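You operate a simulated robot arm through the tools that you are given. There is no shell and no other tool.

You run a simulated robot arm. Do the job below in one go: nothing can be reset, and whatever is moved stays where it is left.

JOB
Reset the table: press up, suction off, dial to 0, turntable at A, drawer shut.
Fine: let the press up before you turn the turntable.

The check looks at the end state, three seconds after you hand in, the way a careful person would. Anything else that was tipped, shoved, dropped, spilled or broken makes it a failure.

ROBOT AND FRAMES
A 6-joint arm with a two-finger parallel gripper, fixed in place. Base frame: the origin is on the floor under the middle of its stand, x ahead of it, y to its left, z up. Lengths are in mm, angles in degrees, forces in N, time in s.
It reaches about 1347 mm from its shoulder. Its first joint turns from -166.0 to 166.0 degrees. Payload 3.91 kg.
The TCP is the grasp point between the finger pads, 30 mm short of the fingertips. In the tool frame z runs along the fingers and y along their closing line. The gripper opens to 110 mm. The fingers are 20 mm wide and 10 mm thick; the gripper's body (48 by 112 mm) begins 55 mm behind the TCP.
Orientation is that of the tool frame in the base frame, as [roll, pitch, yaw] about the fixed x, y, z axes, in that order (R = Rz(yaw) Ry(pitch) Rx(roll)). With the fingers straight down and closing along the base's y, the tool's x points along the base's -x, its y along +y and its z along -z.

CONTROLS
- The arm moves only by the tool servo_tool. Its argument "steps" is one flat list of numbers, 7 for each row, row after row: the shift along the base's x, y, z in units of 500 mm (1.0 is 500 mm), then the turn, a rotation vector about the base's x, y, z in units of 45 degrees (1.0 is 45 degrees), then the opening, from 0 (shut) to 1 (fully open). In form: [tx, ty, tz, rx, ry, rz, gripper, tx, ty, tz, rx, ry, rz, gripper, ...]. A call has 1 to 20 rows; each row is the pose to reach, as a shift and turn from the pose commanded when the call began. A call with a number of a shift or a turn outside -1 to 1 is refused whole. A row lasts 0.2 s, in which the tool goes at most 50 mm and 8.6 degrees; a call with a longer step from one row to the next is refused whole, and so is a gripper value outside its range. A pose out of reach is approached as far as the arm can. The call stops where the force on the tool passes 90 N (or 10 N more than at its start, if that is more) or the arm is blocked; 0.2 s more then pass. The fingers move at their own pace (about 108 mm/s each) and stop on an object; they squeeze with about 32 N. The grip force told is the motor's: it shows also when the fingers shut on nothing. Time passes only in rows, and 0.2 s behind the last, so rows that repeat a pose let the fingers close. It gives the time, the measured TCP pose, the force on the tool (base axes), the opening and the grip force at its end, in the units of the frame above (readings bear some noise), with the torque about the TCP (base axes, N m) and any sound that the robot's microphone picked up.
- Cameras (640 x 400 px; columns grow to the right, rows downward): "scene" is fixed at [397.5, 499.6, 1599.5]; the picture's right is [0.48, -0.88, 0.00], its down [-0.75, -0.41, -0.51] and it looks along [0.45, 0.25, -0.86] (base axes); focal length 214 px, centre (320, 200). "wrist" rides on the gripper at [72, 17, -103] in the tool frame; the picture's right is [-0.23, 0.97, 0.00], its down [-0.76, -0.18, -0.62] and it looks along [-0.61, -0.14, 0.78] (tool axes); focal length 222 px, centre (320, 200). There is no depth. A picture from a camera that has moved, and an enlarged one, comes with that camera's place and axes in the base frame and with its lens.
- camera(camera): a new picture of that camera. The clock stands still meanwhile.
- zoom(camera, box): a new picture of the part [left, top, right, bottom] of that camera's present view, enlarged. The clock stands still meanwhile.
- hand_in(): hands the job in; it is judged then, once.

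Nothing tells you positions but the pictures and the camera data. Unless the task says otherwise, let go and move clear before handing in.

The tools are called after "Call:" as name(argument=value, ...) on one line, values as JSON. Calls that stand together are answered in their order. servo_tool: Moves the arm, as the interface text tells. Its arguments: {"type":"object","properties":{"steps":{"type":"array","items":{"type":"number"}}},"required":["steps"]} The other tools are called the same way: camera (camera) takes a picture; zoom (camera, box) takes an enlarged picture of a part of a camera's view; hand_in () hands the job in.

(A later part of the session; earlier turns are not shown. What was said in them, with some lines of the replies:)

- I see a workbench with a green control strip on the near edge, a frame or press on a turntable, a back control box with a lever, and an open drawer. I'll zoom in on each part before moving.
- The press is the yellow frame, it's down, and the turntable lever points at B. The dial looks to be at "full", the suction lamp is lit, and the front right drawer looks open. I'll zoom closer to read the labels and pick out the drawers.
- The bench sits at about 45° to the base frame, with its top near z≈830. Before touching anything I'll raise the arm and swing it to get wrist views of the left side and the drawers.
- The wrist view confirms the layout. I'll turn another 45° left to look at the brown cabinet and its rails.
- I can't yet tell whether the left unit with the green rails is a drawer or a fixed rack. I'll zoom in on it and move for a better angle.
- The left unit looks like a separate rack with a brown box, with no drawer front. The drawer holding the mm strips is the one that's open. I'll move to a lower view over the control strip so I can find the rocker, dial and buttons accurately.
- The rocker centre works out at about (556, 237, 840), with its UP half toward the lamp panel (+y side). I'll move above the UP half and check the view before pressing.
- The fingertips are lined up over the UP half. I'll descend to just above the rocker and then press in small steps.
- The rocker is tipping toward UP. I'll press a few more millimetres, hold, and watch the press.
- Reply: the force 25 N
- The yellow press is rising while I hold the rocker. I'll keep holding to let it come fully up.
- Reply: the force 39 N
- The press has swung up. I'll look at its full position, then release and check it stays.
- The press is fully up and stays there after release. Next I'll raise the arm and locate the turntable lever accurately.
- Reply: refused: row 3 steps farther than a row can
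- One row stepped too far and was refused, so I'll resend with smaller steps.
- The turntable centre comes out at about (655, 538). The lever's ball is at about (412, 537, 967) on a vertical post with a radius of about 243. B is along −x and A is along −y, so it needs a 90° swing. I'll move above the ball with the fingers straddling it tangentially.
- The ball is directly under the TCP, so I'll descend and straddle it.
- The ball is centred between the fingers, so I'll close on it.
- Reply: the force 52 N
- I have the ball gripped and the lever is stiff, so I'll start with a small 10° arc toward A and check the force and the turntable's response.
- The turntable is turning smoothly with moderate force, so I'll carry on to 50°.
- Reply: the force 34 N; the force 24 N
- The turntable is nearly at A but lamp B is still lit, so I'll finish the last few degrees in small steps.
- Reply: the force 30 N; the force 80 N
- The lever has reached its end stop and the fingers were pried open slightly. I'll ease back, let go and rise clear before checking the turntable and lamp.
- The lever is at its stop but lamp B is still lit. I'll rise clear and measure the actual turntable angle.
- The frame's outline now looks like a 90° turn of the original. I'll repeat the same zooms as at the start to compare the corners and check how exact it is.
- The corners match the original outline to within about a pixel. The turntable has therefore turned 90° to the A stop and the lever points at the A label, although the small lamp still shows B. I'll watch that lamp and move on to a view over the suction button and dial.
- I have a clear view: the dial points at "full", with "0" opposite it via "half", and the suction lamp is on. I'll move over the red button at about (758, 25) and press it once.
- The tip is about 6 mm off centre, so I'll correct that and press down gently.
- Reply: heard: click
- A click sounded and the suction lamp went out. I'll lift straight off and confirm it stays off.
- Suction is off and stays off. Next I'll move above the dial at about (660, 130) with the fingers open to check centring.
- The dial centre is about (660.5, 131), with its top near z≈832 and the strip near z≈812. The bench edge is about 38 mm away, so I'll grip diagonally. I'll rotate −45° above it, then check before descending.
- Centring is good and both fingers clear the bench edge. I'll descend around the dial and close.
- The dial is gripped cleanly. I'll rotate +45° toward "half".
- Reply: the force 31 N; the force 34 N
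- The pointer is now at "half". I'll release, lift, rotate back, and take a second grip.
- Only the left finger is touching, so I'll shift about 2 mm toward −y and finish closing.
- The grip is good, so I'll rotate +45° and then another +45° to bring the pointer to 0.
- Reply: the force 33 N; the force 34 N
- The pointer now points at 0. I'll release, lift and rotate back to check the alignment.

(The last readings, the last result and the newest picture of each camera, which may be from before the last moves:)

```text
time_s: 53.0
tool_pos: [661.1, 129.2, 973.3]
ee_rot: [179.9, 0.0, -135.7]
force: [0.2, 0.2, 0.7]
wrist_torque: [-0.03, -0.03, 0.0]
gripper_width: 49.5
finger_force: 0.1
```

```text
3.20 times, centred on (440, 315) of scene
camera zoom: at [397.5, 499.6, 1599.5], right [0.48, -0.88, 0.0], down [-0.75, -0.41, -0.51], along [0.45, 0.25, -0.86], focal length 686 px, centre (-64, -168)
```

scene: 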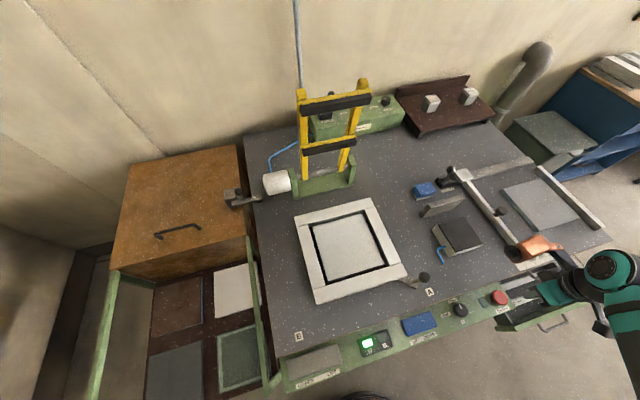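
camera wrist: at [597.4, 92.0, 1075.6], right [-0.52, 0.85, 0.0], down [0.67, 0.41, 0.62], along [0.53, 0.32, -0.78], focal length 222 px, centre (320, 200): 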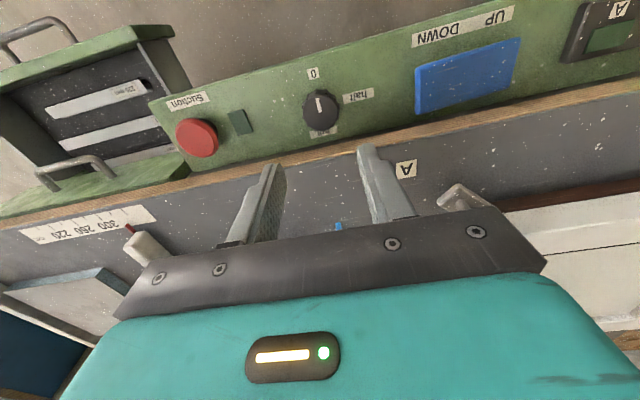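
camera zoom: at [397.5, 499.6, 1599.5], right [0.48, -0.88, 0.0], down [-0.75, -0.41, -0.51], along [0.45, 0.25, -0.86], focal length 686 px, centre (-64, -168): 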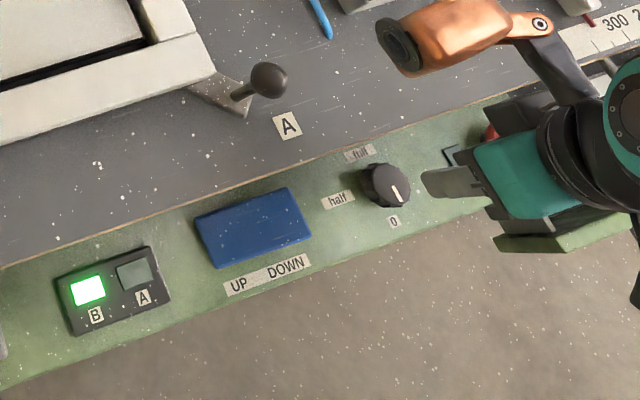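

The dial is at 0. The last job is the drawer, so I'll move to the front right to see the drawer fronts and handles clearly.

Call:
servo_tool(steps=[0.02, -0.074, 0.02, 0, 0, 0, 0.45, 0.04, -0.148, 0.04, 0, 0, 0, 0.45, 0.06, -0.222, 0.06, 0, 0, 0, 0.2, 0.08, -0.296, 0.08, 0, 0, 0, 0, 0.1, -0.37, 0.1, 0, 0, 0, 0, 0.118, -0.44, 0.12, 0, 0, 0, 0])

Call:
camera(camera="wrist")

Call:
camera(camera="scene")

Call:
zoom(camera="wrist", box=[160, 0, 480, 200])

```text
time_s: 54.4
tool_pos: [720.1, -88.1, 1033.4]
ee_rot: [-180.0, -0.1, -135.5]
force: [-0.3, 0.4, 0.0]
wrist_torque: [-0.02, -0.01, 0.0]
gripper_width: 0.0
finger_force: 32.2
```

```text
taken
camera wrist: at [655.0, -125.8, 1136.3], right [-0.52, 0.85, 0.0], down [0.67, 0.41, 0.62], along [0.53, 0.32, -0.78], focal length 222 px, centre (320, 200)
```

wrist: 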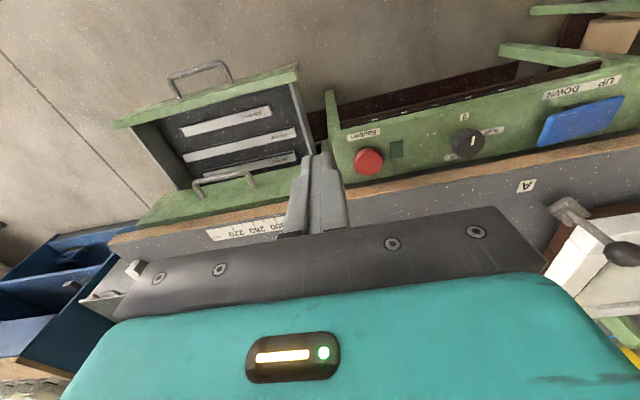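

```text
taken
```

scene: 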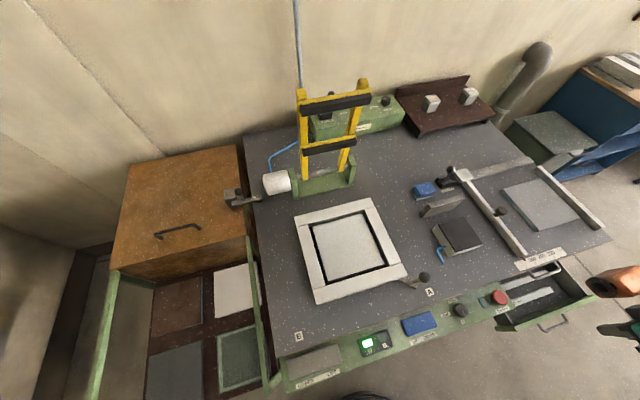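

```text
2.00 times, centred on (320, 100) of wrist
camera zoom: at [655.0, -125.8, 1136.3], right [-0.52, 0.85, 0.0], down [0.67, 0.41, 0.62], along [0.53, 0.32, -0.78], focal length 444 px, centre (320, 400)
```

zoom: 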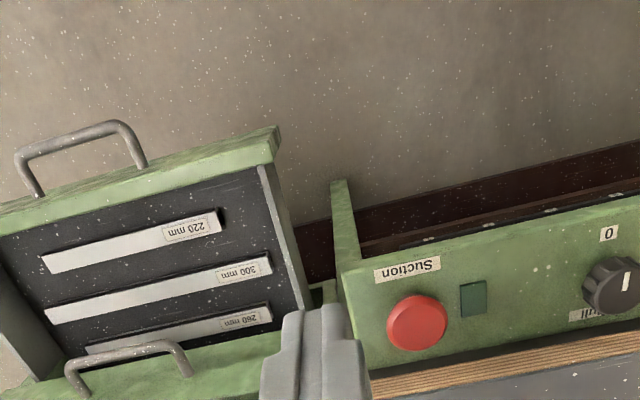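

The lower drawer is pulled out and the upper one sits flush with the bench edge. Its handle bar is at about (837, −295, 647) and the upper handle bar at about (960, −168, 765), so it is roughly 177 mm open. I'll zoom in to find the panel edges.

Call:
zoom(camera="scene", box=[480, 240, 620, 345])

Call:
zoom(camera="wrist", box=[100, 30, 340, 240])

```text
3.81 times, centred on (550, 292) of scene
camera zoom: at [397.5, 499.6, 1599.5], right [0.48, -0.88, 0.0], down [-0.75, -0.41, -0.51], along [0.45, 0.25, -0.86], focal length 817 px, centre (-556, -152)
```

zoom: 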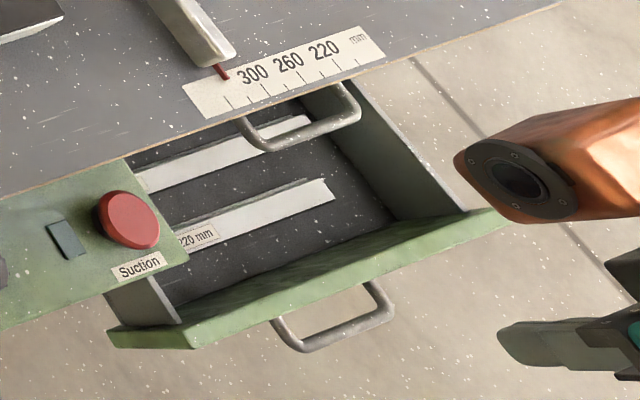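

```text
1.90 times, centred on (220, 135) of wrist
camera zoom: at [655.0, -125.8, 1136.3], right [-0.52, 0.85, 0.0], down [0.67, 0.41, 0.62], along [0.53, 0.32, -0.78], focal length 423 px, centre (510, 324)
```

zoom: 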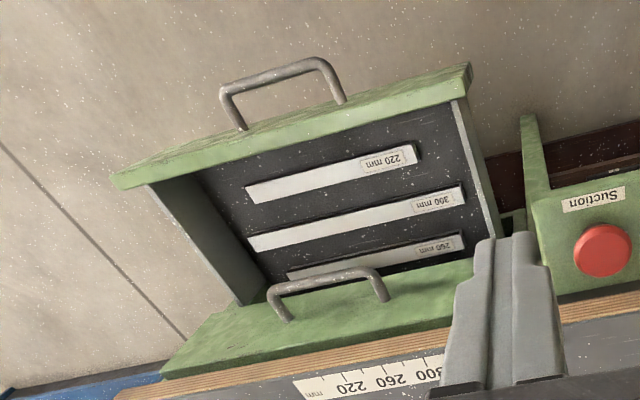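

The lower drawer panel spans about u=609–1020 mm along the bench direction, with its top at z≈675–680 and its face about 170 mm out from flush. I'll push it shut with closed fingers tilted 45° forward, to the left of its handle, to stay clear of the upper handle. First I'll tilt at a safe height.

Call:
servo_tool(steps=[-0.003, -0.044, 0, 0.1, -0.1, 0, 0, -0.006, -0.088, 0, 0.2, -0.2, 0, 0, -0.009, -0.132, 0, 0.3, -0.3, 0, 0, -0.012, -0.176, 0, 0.4, -0.4, 0, 0, -0.015, -0.22, 0, 0.5, -0.5, 0, 0, -0.017, -0.264, 0, 0.6, -0.6, 0, 0, -0.018, -0.308, 0, 0.707, -0.707, 0, 0])

Call:
camera(camera="wrist")

Call:
camera(camera="scene")

```text
time_s: 56.0
tool_pos: [713.5, -244.9, 1035.9]
ee_rot: [179.4, 45.2, -135.7]
force: [-0.4, -0.3, 0.1]
wrist_torque: [-0.03, 0.01, 0.0]
gripper_width: 0.0
finger_force: 32.4
```

```text
taken
camera wrist: at [612.2, -320.3, 1057.1], right [-0.57, 0.8, 0.17], down [0.2, -0.06, 0.98], along [0.8, 0.59, -0.12], focal length 222 px, centre (320, 200)
```

wrist: 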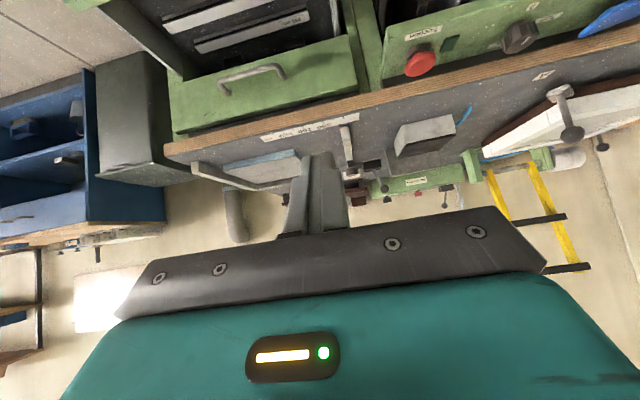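

```text
taken
```

scene: 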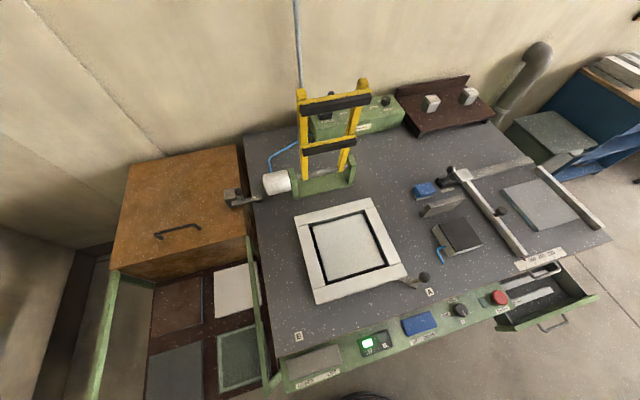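

The tilt worked and the view is clear. I'll descend in front of the drawer in two stages.

Call:
servo_tool(steps=[0, 0, -0.09, 0, 0, 0, 0, 0, 0, -0.18, 0, 0, 0, 0, 0, 0, -0.27, 0, 0, 0, 0, 0, 0, -0.36, 0, 0, 0, 0, 0, 0, -0.45, 0, 0, 0, 0])

Call:
camera(camera="wrist")

Call:
camera(camera="scene")

```text
time_s: 57.2
tool_pos: [709.2, -246.9, 809.0]
ee_rot: [179.6, 44.9, -135.6]
force: [-0.3, -0.5, -0.4]
wrist_torque: [-0.01, -0.01, -0.06]
gripper_width: 0.0
finger_force: 32.2
```

```text
taken
camera wrist: at [609.2, -321.3, 829.3], right [-0.57, 0.81, 0.17], down [0.2, -0.06, 0.98], along [0.8, 0.59, -0.12], focal length 222 px, centre (320, 200)
```

wrist: 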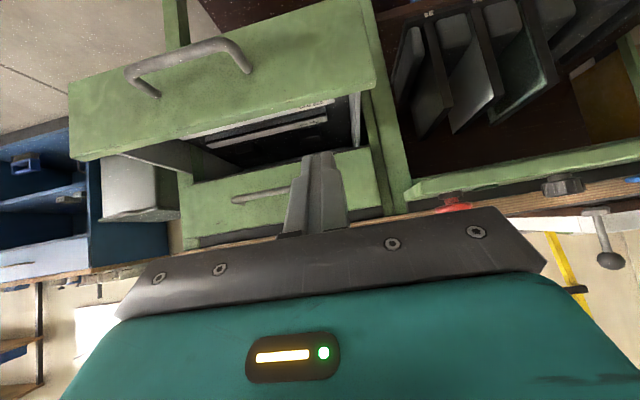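

```text
taken
```

scene: 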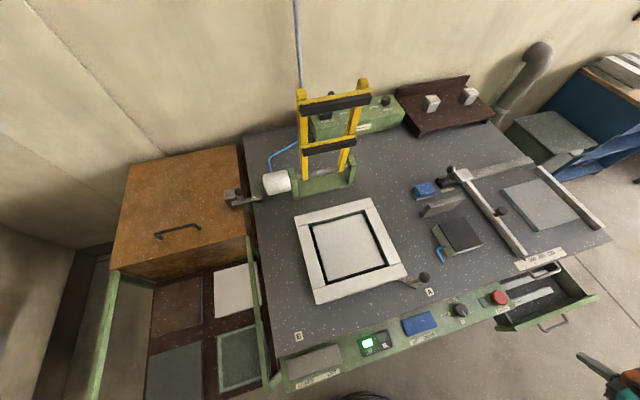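

Call:
servo_tool(steps=[0, 0, -0.09, 0, 0, 0, 0, 0, 0, -0.18, 0, 0, 0, 0, 0, 0, -0.25, 0, 0, 0, 0, 0, 0, -0.296, 0, 0, 0, 0])

Call:
camera(camera="wrist")

Call:
camera(camera="scene")

```text
time_s: 58.2
tool_pos: [711.2, -246.5, 659.2]
ee_rot: [179.4, 45.0, -135.7]
force: [-0.3, 0.2, 0.8]
wrist_torque: [-0.01, 0.0, 0.01]
gripper_width: 0.0
finger_force: 31.8
```

```text
taken
camera wrist: at [610.1, -321.3, 680.5], right [-0.57, 0.81, 0.17], down [0.2, -0.06, 0.98], along [0.8, 0.59, -0.12], focal length 222 px, centre (320, 200)
```

wrist: 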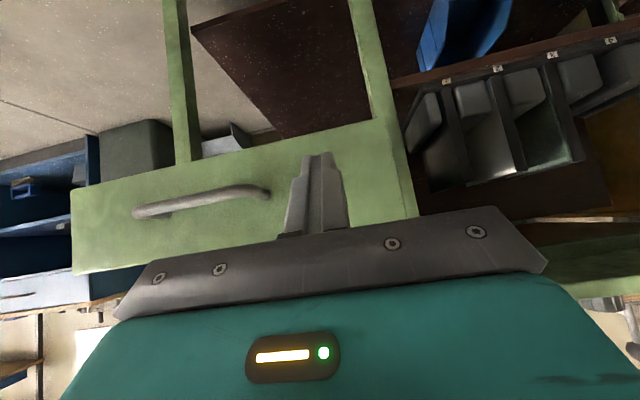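

```text
taken
```

scene: 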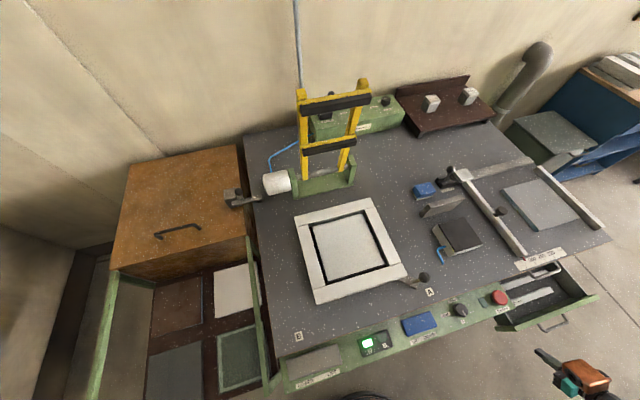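

The fingers are lined up with the panel to the left of its handle. I'll push slowly along the bench's depth direction.

Call:
servo_tool(steps=[0.0354, 0.0354, 0, 0, 0, 0, 0, 0.0707, 0.0707, 0, 0, 0, 0, 0, 0.0849, 0.0849, 0, 0, 0, 0, 0, 0.099, 0.099, 0, 0, 0, 0, 0, 0.1131, 0.1131, 0, 0, 0, 0, 0, 0.1273, 0.1273, 0, 0, 0, 0, 0, 0.1414, 0.1414, 0, 0, 0, 0, 0])

Call:
camera(camera="wrist")

Call:
camera(camera="scene")

```text
time_s: 59.8
tool_pos: [781.4, -174.6, 659.6]
ee_rot: [179.5, 45.0, -135.7]
force: [-0.6, -1.4, -0.3]
wrist_torque: [-0.04, 0.02, 0.0]
gripper_width: 0.3
finger_force: 31.5
```

```text
taken
camera wrist: at [681.4, -248.7, 680.9], right [-0.57, 0.81, 0.17], down [0.2, -0.06, 0.98], along [0.8, 0.59, -0.12], focal length 222 px, centre (320, 200)
```

wrist: 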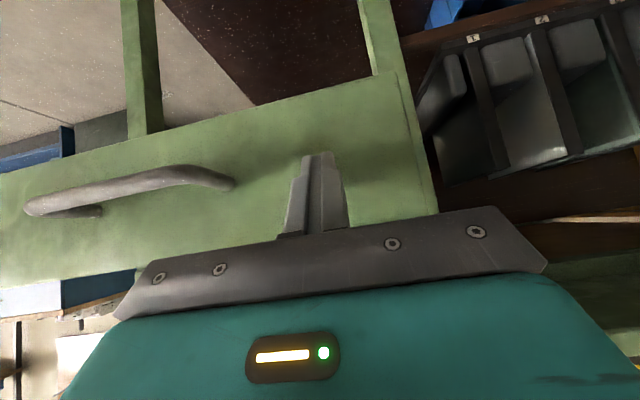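

```text
taken
```

scene: 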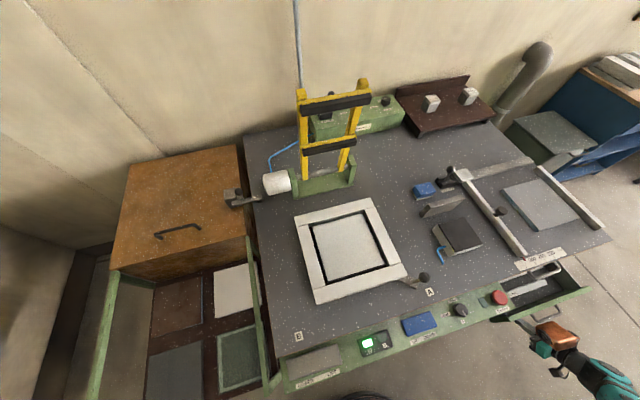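

The drawer is moving in with almost no resistance, so I'll keep going slowly.

Call:
servo_tool(steps=[0.0141, 0.0141, 0, 0, 0, 0, 0, 0.0283, 0.0283, 0, 0, 0, 0, 0, 0.0424, 0.0424, 0, 0, 0, 0, 0, 0.0566, 0.0566, 0, 0, 0, 0, 0, 0.0707, 0.0707, 0, 0, 0, 0, 0, 0.0849, 0.0849, 0, 0, 0, 0, 0, 0.099, 0.099, 0, 0, 0, 0, 0, 0.1131, 0.1131, 0, 0, 0, 0, 0, 0.1273, 0.1273, 0, 0, 0, 0, 0])

Call:
camera(camera="wrist")

Call:
camera(camera="scene")

Call:
zoom(camera="scene", box=[470, 230, 640, 370])

```text
time_s: 61.8
tool_pos: [847.4, -110.0, 660.7]
ee_rot: [179.5, 45.0, -135.8]
force: [-1.2, -0.7, 0.0]
wrist_torque: [0.0, 0.02, 0.01]
gripper_width: 0.0
finger_force: 32.4
```

```text
taken
camera wrist: at [746.5, -184.4, 682.4], right [-0.57, 0.8, 0.17], down [0.2, -0.06, 0.98], along [0.8, 0.59, -0.13], focal length 222 px, centre (320, 200)
```

wrist: 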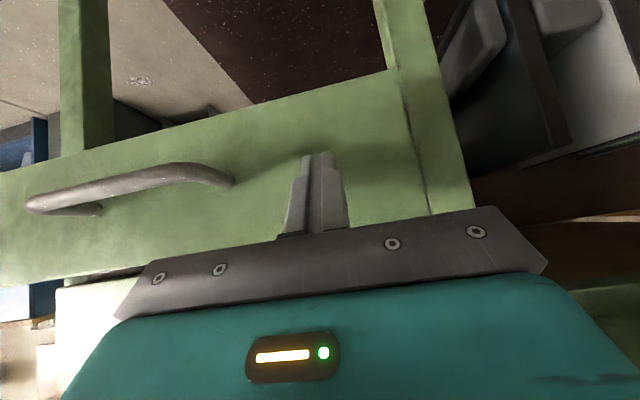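

```text
taken
```

scene: 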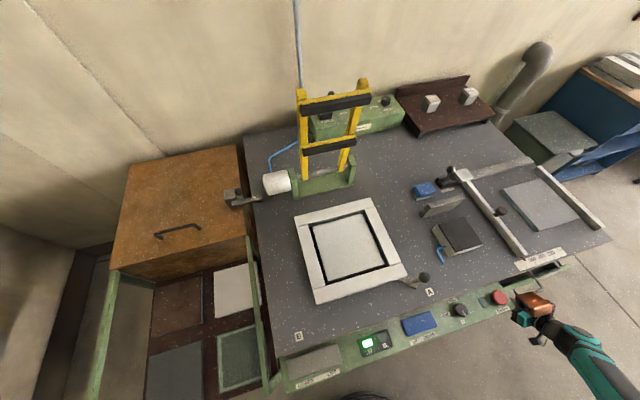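

```text
2.86 times, centred on (555, 300) of scene
camera zoom: at [397.5, 499.6, 1599.5], right [0.48, -0.88, 0.0], down [-0.75, -0.41, -0.51], along [0.45, 0.25, -0.86], focal length 613 px, centre (-351, -86)
```

zoom: 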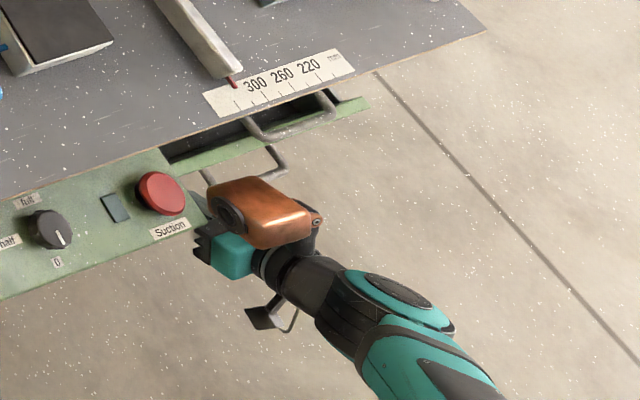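

The drawer is nearly shut, but the arm's orange wrist joint is getting close to the bench edge and strip. I'll back off 40 mm and tilt the fingers closer to horizontal before finishing the push.

Call:
servo_tool(steps=[-0.0283, -0.0283, 0, 0, 0, 0, 0, -0.0566, -0.0566, 0, 0, 0, 0, 0, -0.0566, -0.0566, 0, 0.1, -0.1, 0, 0, -0.0566, -0.0566, 0, 0.2, -0.2, 0, 0, -0.0566, -0.0566, 0, 0.3, -0.3, 0, 0, -0.0566, -0.0566, 0, 0.3928, -0.3928, 0, 0])

Call:
camera(camera="wrist")

Call:
zoom(camera="scene", box=[470, 230, 640, 370])

```text
time_s: 63.2
tool_pos: [818.1, -139.2, 659.5]
ee_rot: [178.7, 70.0, -136.5]
force: [0.7, -0.3, 0.6]
wrist_torque: [-0.02, 0.03, -0.02]
gripper_width: 0.0
finger_force: 32.0
```

```text
taken
camera wrist: at [718.5, -211.5, 627.1], right [-0.63, 0.74, 0.22], down [-0.1, -0.36, 0.93], along [0.77, 0.56, 0.3], focal length 222 px, centre (320, 200)
```

wrist: 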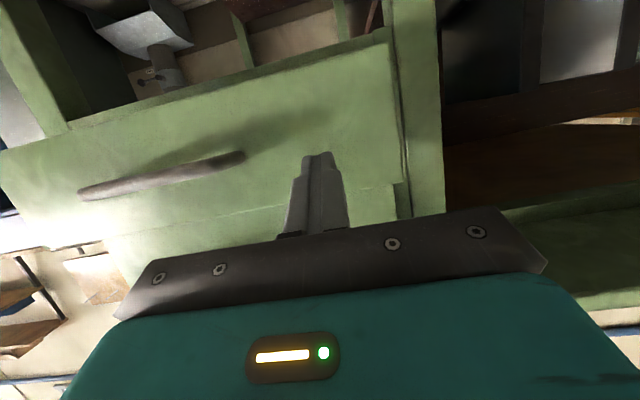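

```text
2.86 times, centred on (555, 300) of scene
camera zoom: at [397.5, 499.6, 1599.5], right [0.48, -0.88, 0.0], down [-0.75, -0.41, -0.51], along [0.45, 0.25, -0.86], focal length 613 px, centre (-351, -86)
```

zoom: 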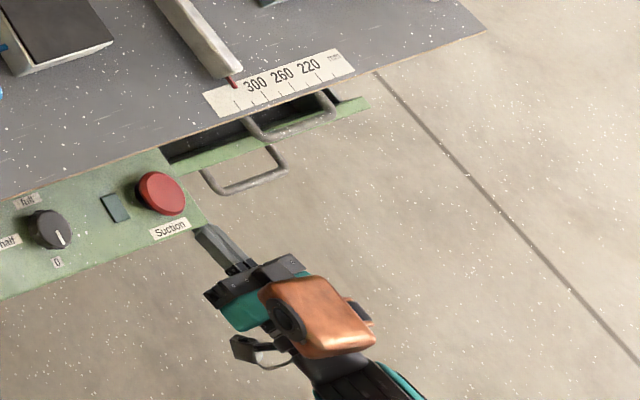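

The wrist is well clear now. I'll push the drawer the rest of the way in small steps until it stops.

Call:
servo_tool(steps=[0.0212, 0.0212, 0, 0, 0, 0, 0, 0.0424, 0.0424, 0, 0, 0, 0, 0, 0.0537, 0.0537, 0, 0, 0, 0, 0, 0.0636, 0.0636, 0, 0, 0, 0, 0, 0.0707, 0.0707, 0, 0, 0, 0, 0, 0.0778, 0.0778, 0, 0, 0, 0, 0, 0.0849, 0.0849, 0, 0, 0, 0, 0, 0.0919, 0.0919, 0, 0, 0, 0, 0, 0.099, 0.099, 0, 0, 0, 0, 0])

Call:
camera(camera="wrist")

Call:
zoom(camera="scene", box=[470, 230, 640, 370])

```text
time_s: 65.2
tool_pos: [866.9, -88.5, 659.1]
ee_rot: [178.6, 70.1, -136.6]
force: [-1.2, -0.7, -0.5]
wrist_torque: [0.02, -0.01, 0.04]
gripper_width: 0.1
finger_force: 31.6
```

```text
taken
camera wrist: at [768.1, -161.8, 626.4], right [-0.63, 0.74, 0.22], down [-0.1, -0.36, 0.93], along [0.77, 0.56, 0.3], focal length 222 px, centre (320, 200)
```

wrist: 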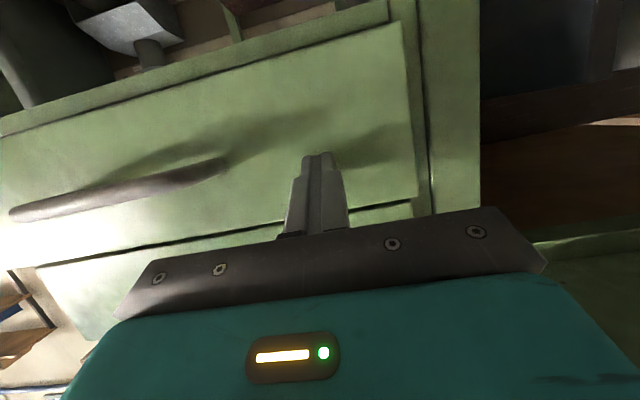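

```text
2.86 times, centred on (555, 300) of scene
camera zoom: at [397.5, 499.6, 1599.5], right [0.48, -0.88, 0.0], down [-0.75, -0.41, -0.51], along [0.45, 0.25, -0.86], focal length 613 px, centre (-351, -86)
```

zoom: 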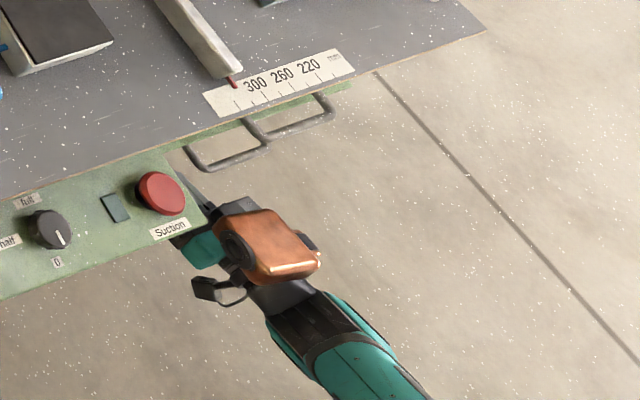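

About 16 mm is left and there's still clearance, so I'll continue in finer steps to the stop.

Call:
servo_tool(steps=[0.0057, 0.0057, 0, 0, 0, 0, 0, 0.0113, 0.0113, 0, 0, 0, 0, 0, 0.0156, 0.0156, 0, 0, 0, 0, 0, 0.0198, 0.0198, 0, 0, 0, 0, 0])

Call:
camera(camera="wrist")

Call:
zoom(camera="scene", box=[490, 230, 600, 320])

```text
time_s: 66.2
tool_pos: [876.4, -78.7, 656.8]
ee_rot: [178.5, 70.0, -136.5]
force: [-1.0, -0.3, -0.3]
wrist_torque: [0.0, -0.01, 0.01]
gripper_width: 0.0
finger_force: 32.2
```

```text
taken
camera wrist: at [778.0, -151.5, 625.1], right [-0.63, 0.74, 0.22], down [-0.1, -0.36, 0.93], along [0.77, 0.56, 0.3], focal length 222 px, centre (320, 200)
```

wrist: 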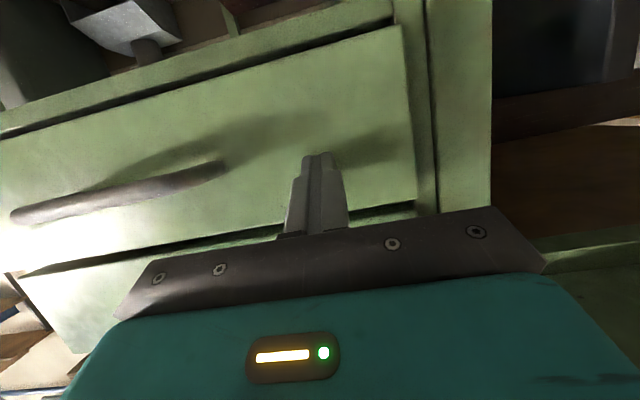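

```text
4.44 times, centred on (545, 275) of scene
camera zoom: at [397.5, 499.6, 1599.5], right [0.48, -0.88, 0.0], down [-0.75, -0.41, -0.51], along [0.45, 0.25, -0.86], focal length 953 px, centre (-680, -133)
```

zoom: 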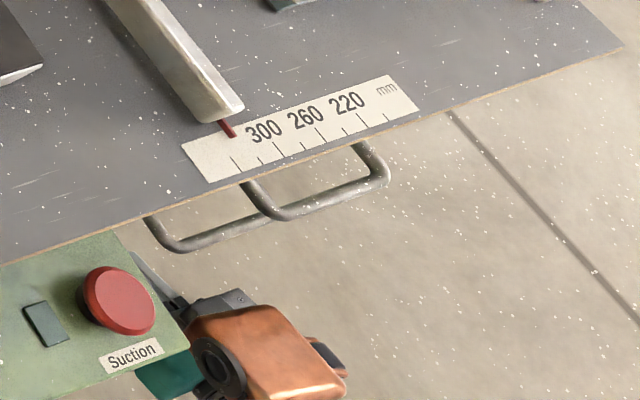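

Call:
servo_tool(steps=[0.0042, 0.0042, 0, 0, 0, 0, 0, 0.0085, 0.0085, 0, 0, 0, 0, 0, 0.0127, 0.0127, 0, 0, 0, 0, 0])

Call:
camera(camera="wrist")

Call:
zoom(camera="scene", box=[490, 230, 600, 320])

```text
time_s: 67.0
tool_pos: [882.9, -73.3, 659.5]
ee_rot: [178.5, 70.0, -136.6]
force: [-5.9, -2.8, 0.0]
wrist_torque: [0.02, 0.04, 0.04]
gripper_width: 0.0
finger_force: 31.7
```

```text
taken
camera wrist: at [783.7, -146.4, 626.3], right [-0.63, 0.74, 0.22], down [-0.1, -0.36, 0.93], along [0.77, 0.56, 0.3], focal length 222 px, centre (320, 200)
```

wrist: 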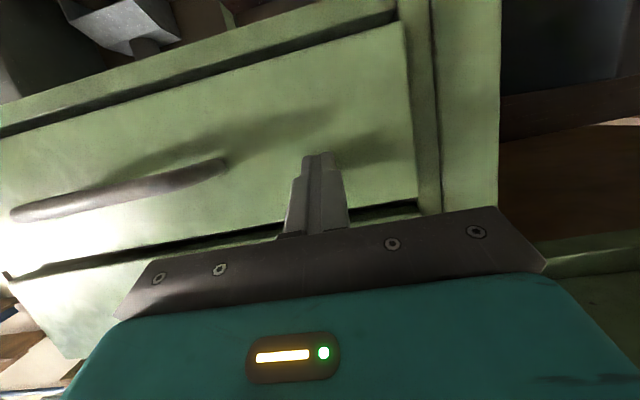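

```text
4.44 times, centred on (545, 275) of scene
camera zoom: at [397.5, 499.6, 1599.5], right [0.48, -0.88, 0.0], down [-0.75, -0.41, -0.51], along [0.45, 0.25, -0.86], focal length 953 px, centre (-680, -133)
```

zoom: 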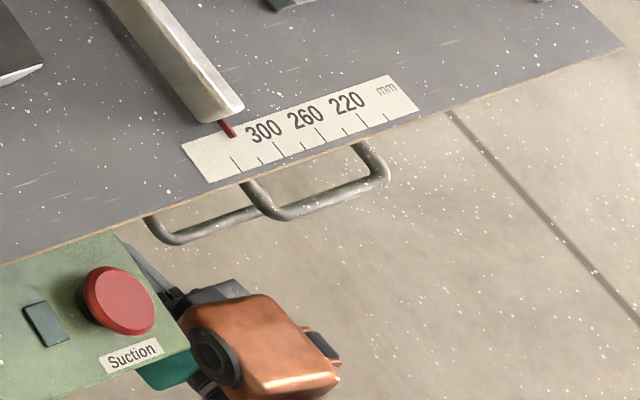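

The lower handle now lines up with the upper one to within a few millimetres and the force is starting to rise. One more small push will confirm the stop.

Call:
servo_tool(steps=[0.0021, 0.0021, 0, 0, 0, 0, 0, 0.0042, 0.0042, 0, 0, 0, 0, 0, 0.0042, 0.0042, 0, 0, 0, 0, 0])

Call:
zoom(camera="scene", box=[490, 230, 600, 320])

```text
time_s: 67.8
tool_pos: [884.2, -73.6, 658.5]
ee_rot: [178.5, 69.9, -136.9]
force: [-64.9, -42.4, -2.6]
wrist_torque: [-0.71, -0.42, 0.51]
gripper_width: 0.0
finger_force: 31.7
```

```text
4.44 times, centred on (545, 275) of scene
camera zoom: at [397.5, 499.6, 1599.5], right [0.48, -0.88, 0.0], down [-0.75, -0.41, -0.51], along [0.45, 0.25, -0.86], focal length 953 px, centre (-680, -133)
```

zoom: 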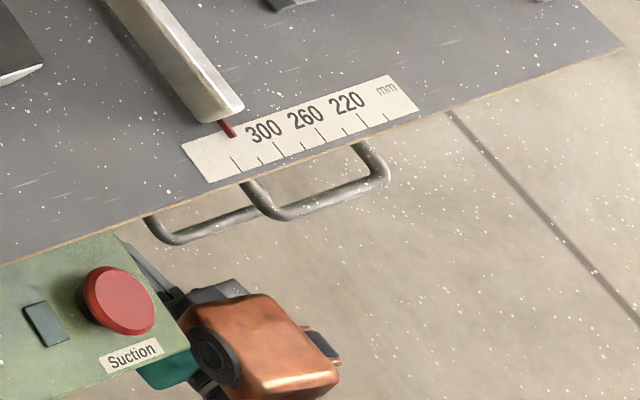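

The drawer is hard against its stop, so it's shut. I'll back straight out and then rise to check everything again.

Call:
servo_tool(steps=[-0.0141, -0.0141, 0, 0, 0, 0, 0, -0.0566, -0.0566, 0, 0, 0, 0, 0, -0.113, -0.113, 0, 0, 0, 0, 0, -0.17, -0.17, 0, 0, 0, 0, 0, -0.226, -0.226, 0, 0, 0, 0, 0, -0.283, -0.283, 0, 0, 0, 0, 0])

Call:
camera(camera="wrist")

Call:
camera(camera="scene")

Call:
zoom(camera="scene", box=[470, 230, 640, 370])

```text
time_s: 69.2
tool_pos: [742.2, -211.3, 659.6]
ee_rot: [178.6, 70.0, -136.5]
force: [0.2, 0.6, 1.0]
wrist_torque: [-0.02, -0.01, 0.0]
gripper_width: 0.0
finger_force: 32.4
```

```text
taken
camera wrist: at [643.2, -284.1, 626.7], right [-0.63, 0.74, 0.22], down [-0.1, -0.36, 0.93], along [0.77, 0.56, 0.3], focal length 222 px, centre (320, 200)
```

wrist: 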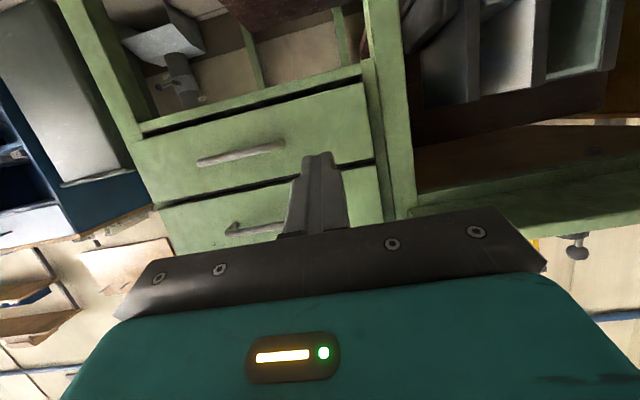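

```text
taken
```

scene: 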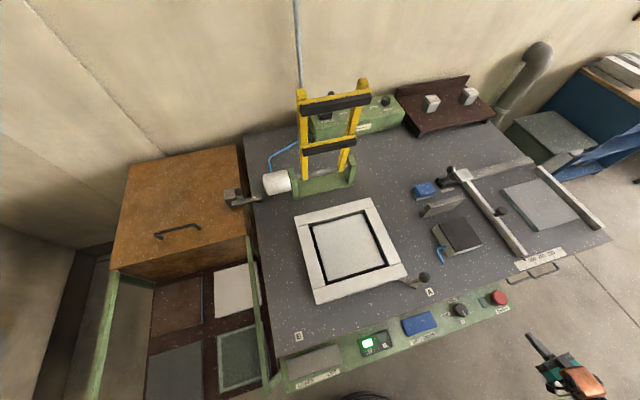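

```text
2.86 times, centred on (555, 300) of scene
camera zoom: at [397.5, 499.6, 1599.5], right [0.48, -0.88, 0.0], down [-0.75, -0.41, -0.51], along [0.45, 0.25, -0.86], focal length 613 px, centre (-351, -86)
```

zoom: 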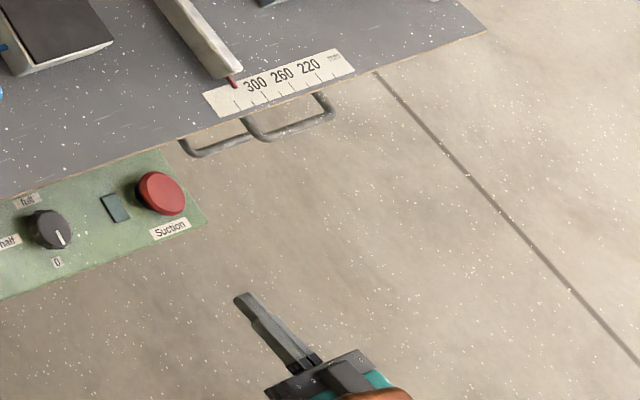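

All the drawers are flush and the arm is clear. The turntable's angle looks right, but lamp A still isn't lit, so I'll go back and nudge the lever gently toward A to make sure it's fully on its stop. First I'll rise and bring the tool upright.

Call:
servo_tool(steps=[-0.005, -0.005, 0.08, -0.08, 0.08, 0, 0, -0.01, -0.01, 0.17, -0.17, 0.17, 0, 0, -0.01, -0.01, 0.26, -0.26, 0.26, 0, 0, -0.01, -0.01, 0.35, -0.35, 0.35, 0, 0, -0.01, -0.01, 0.44, -0.44, 0.44, 0, 0, -0.01, -0.01, 0.53, -0.53, 0.53, 0, 0, -0.01, -0.01, 0.62, -0.62, 0.62, 0, 0, -0.01, -0.01, 0.7, -0.707, 0.707, 0, 0])

Call:
camera(camera="scene")

```text
time_s: 71.0
tool_pos: [738.0, -217.0, 1011.1]
ee_rot: [179.7, 24.9, -135.6]
force: [0.4, -0.5, -1.2]
wrist_torque: [0.03, 0.02, 0.01]
gripper_width: 0.0
finger_force: 32.1
```

```text
taken
```

scene: 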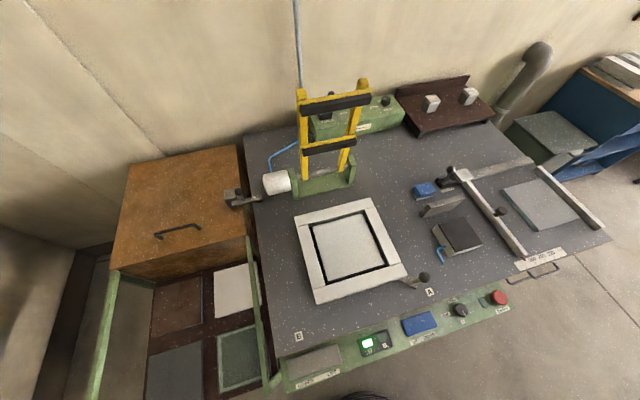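

Call:
servo_tool(steps=[-0.015, 0.065, 0.03, -0.06, 0.06, 0, 0, -0.03, 0.13, 0.06, -0.12, 0.12, 0, 0, -0.045, 0.195, 0.09, -0.18, 0.18, 0, 0, -0.06, 0.26, 0.11, -0.24, 0.24, 0, 0, -0.075, 0.325, 0.12, -0.3, 0.3, 0, 0, -0.09, 0.39, 0.12, -0.35, 0.35, 0, 0, -0.105, 0.455, 0.12, -0.3928, 0.3928, 0, 0, -0.12, 0.52, 0.12, -0.3928, 0.3928, 0, 0])

Call:
camera(camera="wrist")

```text
time_s: 72.8
tool_pos: [677.2, 43.9, 1069.3]
ee_rot: [-180.0, 0.0, -135.5]
force: [-0.9, -0.4, 0.0]
wrist_torque: [0.02, 0.0, -0.02]
gripper_width: 0.0
finger_force: 32.3
```

```text
taken
camera wrist: at [612.5, 6.4, 1172.6], right [-0.52, 0.85, 0.0], down [0.67, 0.41, 0.62], along [0.53, 0.32, -0.78], focal length 222 px, centre (320, 200)
```

wrist: 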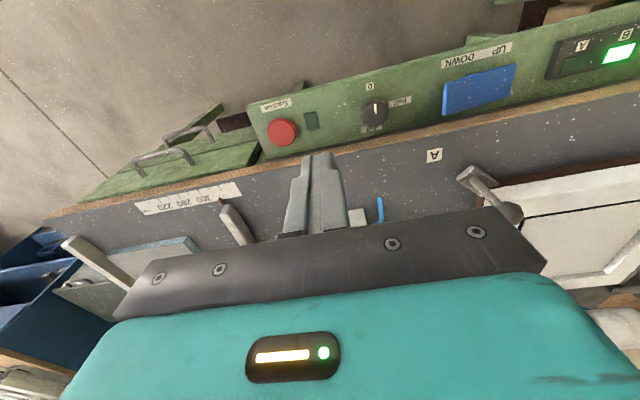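

Call:
servo_tool(steps=[-0.022, 0.073, 0, 0, 0, 0.15, 0, -0.045, 0.146, 0, 0, 0, 0.3, 0, -0.067, 0.22, 0, 0, 0, 0.45, 0, -0.09, 0.293, 0, 0, 0, 0.6, 0, -0.112, 0.366, -0.01, 0, 0, 0.75, 0, -0.134, 0.44, -0.02, 0, 0, 0.9, 0, -0.156, 0.513, -0.038, 0, 0, 1.0, 0])

Call:
camera(camera="wrist")

Call:
zoom(camera="wrist", box=[200, 40, 420, 200])

Call:
camera(camera="scene")

```text
time_s: 74.4
tool_pos: [603.1, 298.2, 1050.9]
ee_rot: [-180.0, 0.0, -90.5]
force: [0.0, -1.0, 0.6]
wrist_torque: [0.05, -0.03, -0.03]
gripper_width: 0.0
finger_force: 31.7
```

```text
taken
camera wrist: at [584.9, 226.7, 1154.1], right [-0.97, 0.24, 0.0], down [0.18, 0.76, 0.62], along [0.15, 0.61, -0.78], focal length 222 px, centre (320, 200)
```

wrist: 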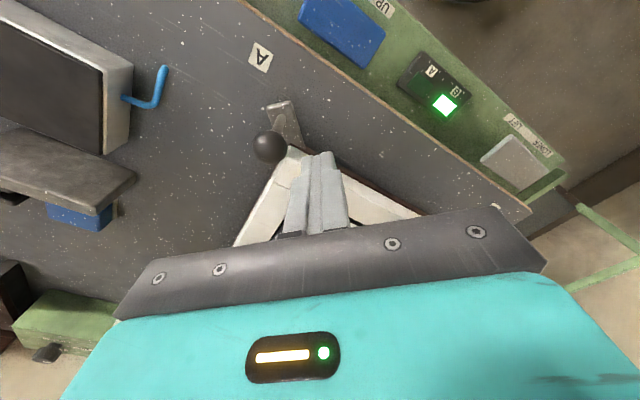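

```text
2.50 times, centred on (310, 120) of wrist
camera zoom: at [584.9, 226.7, 1154.1], right [-0.97, 0.24, 0.0], down [0.18, 0.76, 0.62], along [0.15, 0.61, -0.78], focal length 555 px, centre (345, 400)
```

zoom: 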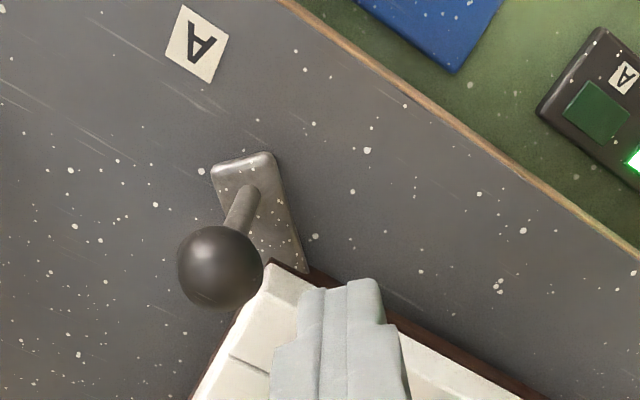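

```text
taken
```

scene: 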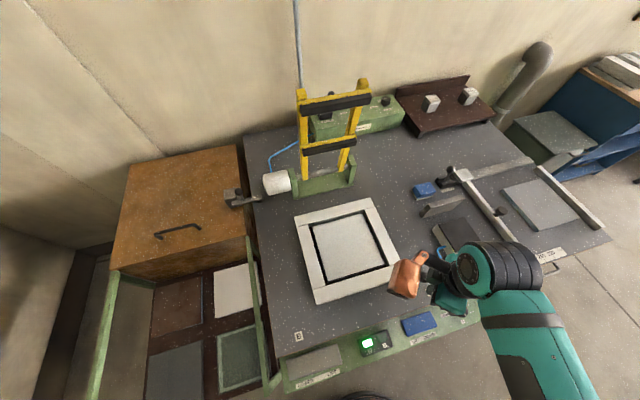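

The ball is at about (650, 301). I'll descend beside it on the −x side with closed fingers.

Call:
servo_tool(steps=[0, 0, -0.08, 0, 0, 0, 0, 0, 0, -0.14, 0, 0, 0, 0, 0, 0, -0.166, 0, 0, 0, 0, 0.016, 0, -0.166, 0, 0, 0, 0, 0.032, 0, -0.166, 0, 0, 0, 0])

Call:
zoom(camera="wrist", box=[200, 80, 420, 240])

```text
time_s: 75.6
tool_pos: [616.8, 299.3, 967.8]
ee_rot: [-180.0, 0.0, -90.5]
force: [-1.4, 0.0, 0.6]
wrist_torque: [-0.02, -0.02, 0.01]
gripper_width: 0.0
finger_force: 31.7
```

```text
2.50 times, centred on (310, 160) of wrist
camera zoom: at [598.3, 227.7, 1070.4], right [-0.97, 0.24, 0.0], down [0.18, 0.76, 0.62], along [0.15, 0.61, -0.78], focal length 555 px, centre (345, 300)
```

zoom: 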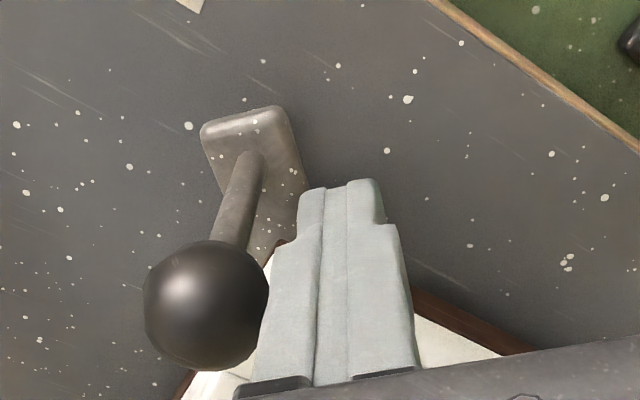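

Call:
servo_tool(steps=[0.004, 0, 0, 0, 0, 0, 0, 0.008, 0, 0, 0, 0, 0, 0, 0.012, 0, 0, 0, 0, 0, 0, 0.016, 0, 0, 0, 0, 0, 0])

Call:
zoom(camera="wrist", box=[200, 80, 420, 240])

```text
time_s: 76.6
tool_pos: [621.9, 298.0, 968.3]
ee_rot: [179.9, -0.1, -90.4]
force: [-57.1, -12.8, -6.4]
wrist_torque: [0.0, 0.11, -0.06]
gripper_width: 0.2
finger_force: 32.6
```

```text
2.50 times, centred on (310, 160) of wrist
camera zoom: at [603.6, 227.9, 1070.9], right [-0.97, 0.23, 0.0], down [0.18, 0.76, 0.62], along [0.14, 0.61, -0.78], focal length 555 px, centre (345, 300)
```

zoom: 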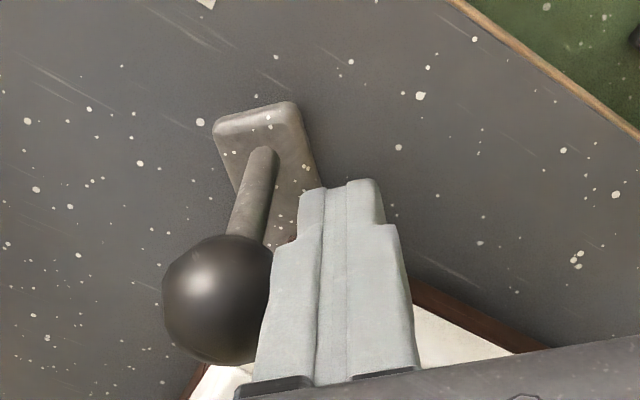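

Call:
zoom(camera="wrist", box=[420, 20, 640, 180])

Call:
zoom(camera="scene", box=[340, 310, 420, 365])

```text
2.50 times, centred on (530, 100) of wrist
camera zoom: at [603.6, 227.9, 1070.9], right [-0.97, 0.23, 0.0], down [0.18, 0.76, 0.62], along [0.14, 0.61, -0.78], focal length 555 px, centre (-205, 450)
```

zoom: 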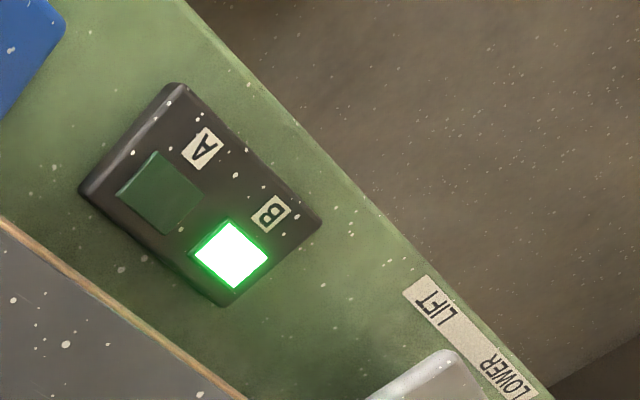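

```text
7.27 times, centred on (380, 338) of scene
camera zoom: at [397.5, 499.6, 1599.5], right [0.48, -0.88, 0.0], down [-0.75, -0.41, -0.51], along [0.45, 0.25, -0.86], focal length 1560 px, centre (-116, -800)
```

zoom: 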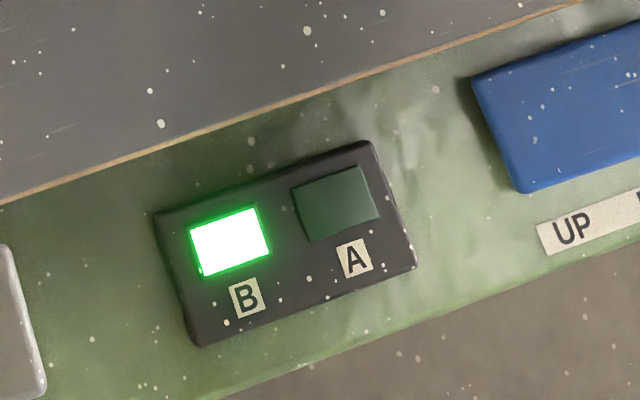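

The lever is hard against its A stop and didn't move under 57 N, so the turntable is fully at A. The B/A lamp stayed lit at B through the whole turn, so it isn't following the table. I'll back off, rise clear and do a final check.

Call:
servo_tool(steps=[-0.01, 0, 0, 0, 0, 0, 0, -0.03, 0, 0, 0, 0, 0, 0, -0.04, 0, 0.08, 0, 0, 0, 0, -0.04, 0, 0.17, 0, 0, 0, 0, -0.04, 0, 0.26, 0, 0, 0, 0, -0.04, -0.06, 0.32, 0, 0, 0, 0, -0.04, -0.14, 0.36, 0, 0, 0, 0, -0.04, -0.23, 0.38, 0, 0, 0, 0, -0.04, -0.32, 0.4, 0, 0, 0, 0, -0.03, -0.41, 0.42, 0, 0, 0, 0, 0, -0.5, 0.42, 0, 0, 0, 0])

Call:
camera(camera="scene")

Call:
camera(camera="wrist")

```text
time_s: 79.0
tool_pos: [624.1, 47.6, 1179.4]
ee_rot: [-180.0, 0.1, -90.6]
force: [0.5, 0.6, 0.5]
wrist_torque: [-0.02, -0.02, 0.0]
gripper_width: 0.1
finger_force: 31.5
```

```text
taken
```

scene: 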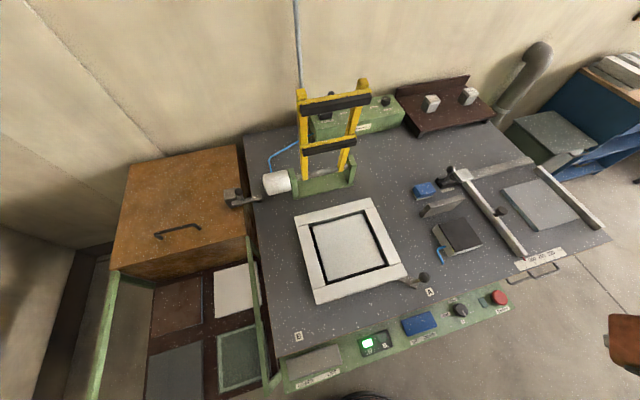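

```text
taken
camera wrist: at [605.4, -23.3, 1282.2], right [-0.97, 0.23, 0.0], down [0.18, 0.76, 0.62], along [0.15, 0.61, -0.78], focal length 222 px, centre (320, 200)
```

wrist: 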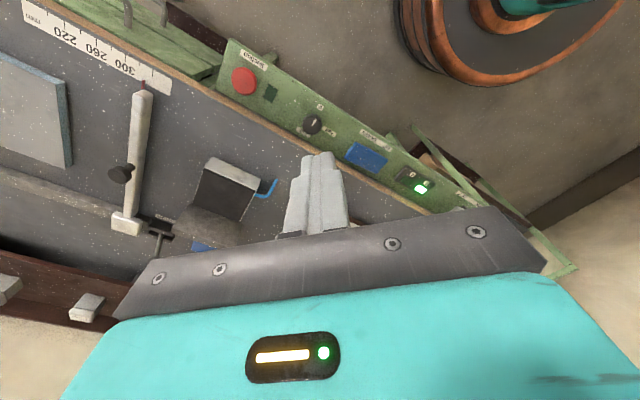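

Everything looks in place from above. I'll do one last set of zooms on each item before handing in.

Call:
zoom(camera="scene", box=[240, 80, 420, 240])

Call:
zoom(camera="scene", box=[380, 250, 580, 350])

Call:
zoom(camera="scene", box=[280, 190, 450, 360])

Call:
zoom(camera="scene", box=[400, 140, 620, 280])

```text
2.50 times, centred on (330, 160) of scene
camera zoom: at [397.5, 499.6, 1599.5], right [0.48, -0.88, 0.0], down [-0.75, -0.41, -0.51], along [0.45, 0.25, -0.86], focal length 536 px, centre (295, 300)
```

zoom: 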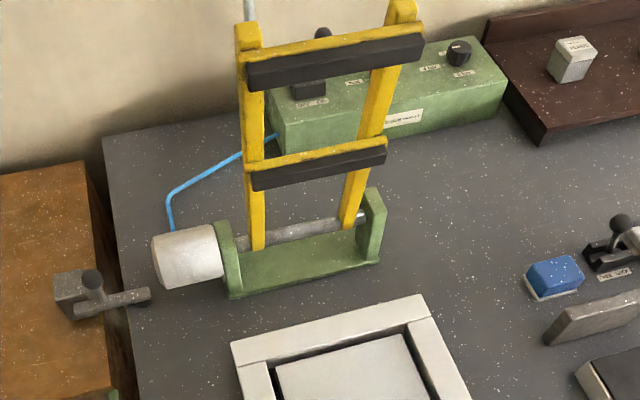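

```text
3.20 times, centred on (480, 300) of scene
camera zoom: at [397.5, 499.6, 1599.5], right [0.48, -0.88, 0.0], down [-0.75, -0.41, -0.51], along [0.45, 0.25, -0.86], focal length 686 px, centre (-192, -120)
```

zoom: 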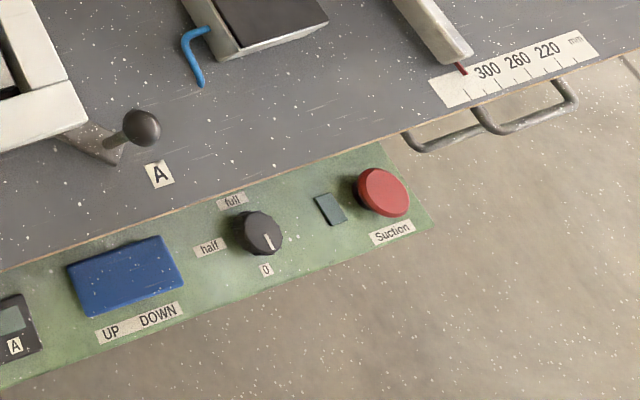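

```text
2.35 times, centred on (365, 275) of scene
camera zoom: at [397.5, 499.6, 1599.5], right [0.48, -0.88, 0.0], down [-0.75, -0.41, -0.51], along [0.45, 0.25, -0.86], focal length 505 px, centre (214, 24)
```

zoom: 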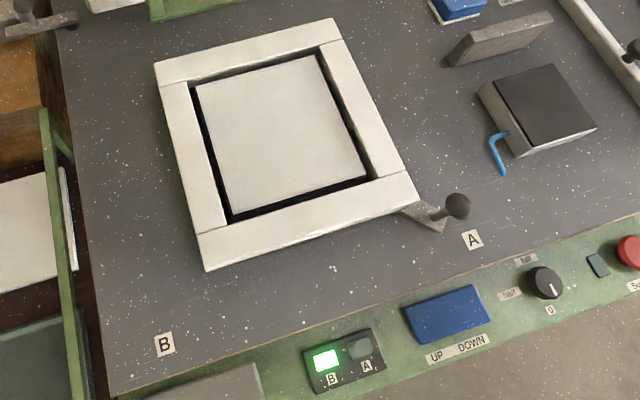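

```text
2.86 times, centred on (510, 210) of scene
camera zoom: at [397.5, 499.6, 1599.5], right [0.48, -0.88, 0.0], down [-0.75, -0.41, -0.51], along [0.45, 0.25, -0.86], focal length 613 px, centre (-223, 171)
```

zoom: 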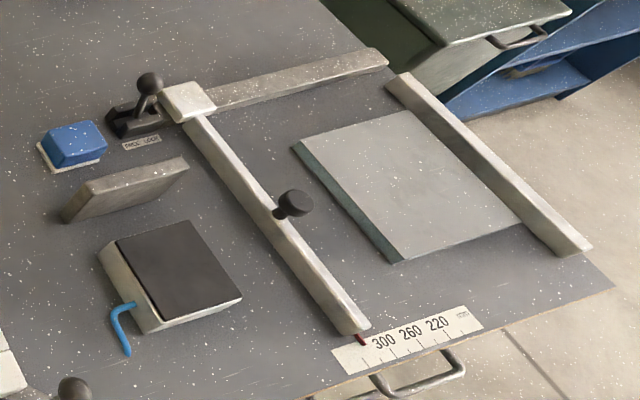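

The final check shows:
- **Press:** up.
- **Suction:** lamp off.
- **Dial:** at 0.
- **Turntable:** lever on its stop at the A label.
- **Drawers:** both shut flush.
- **Everything else:** nothing else on the bench has moved, and the arm is clear.

The B/A lamp never changed, so I'm relying on the table's physical position. Handing in now.

Call:
hand_in()

```text
The job is handed in.
```

I reset all five items and handed the job in, but the small B/A lamp on the control strip still shows B.

- **Press:** raised with the UP rocker before I turned the turntable. It stayed up after I let go.
- **Turntable:** turned 90° by its lever to the hard stop at the A label. A second push of 57 N didn't move it. The lamp stayed on B through the whole turn, so I relied on the lever and the frame's position. I don't know whether the lamp is faulty or shows something else.
- **Suction:** switched off with one press of the red button. It clicked and its lamp went out.
- **Dial:** turned from "full" through "half" to 0.
- **Drawer:** the lower drawer was the open one. I pushed it in until it stopped, and its handle now lines up with the upper drawer's.

I saw nothing else moved, tipped or dropped, and the arm is clear of the bench.
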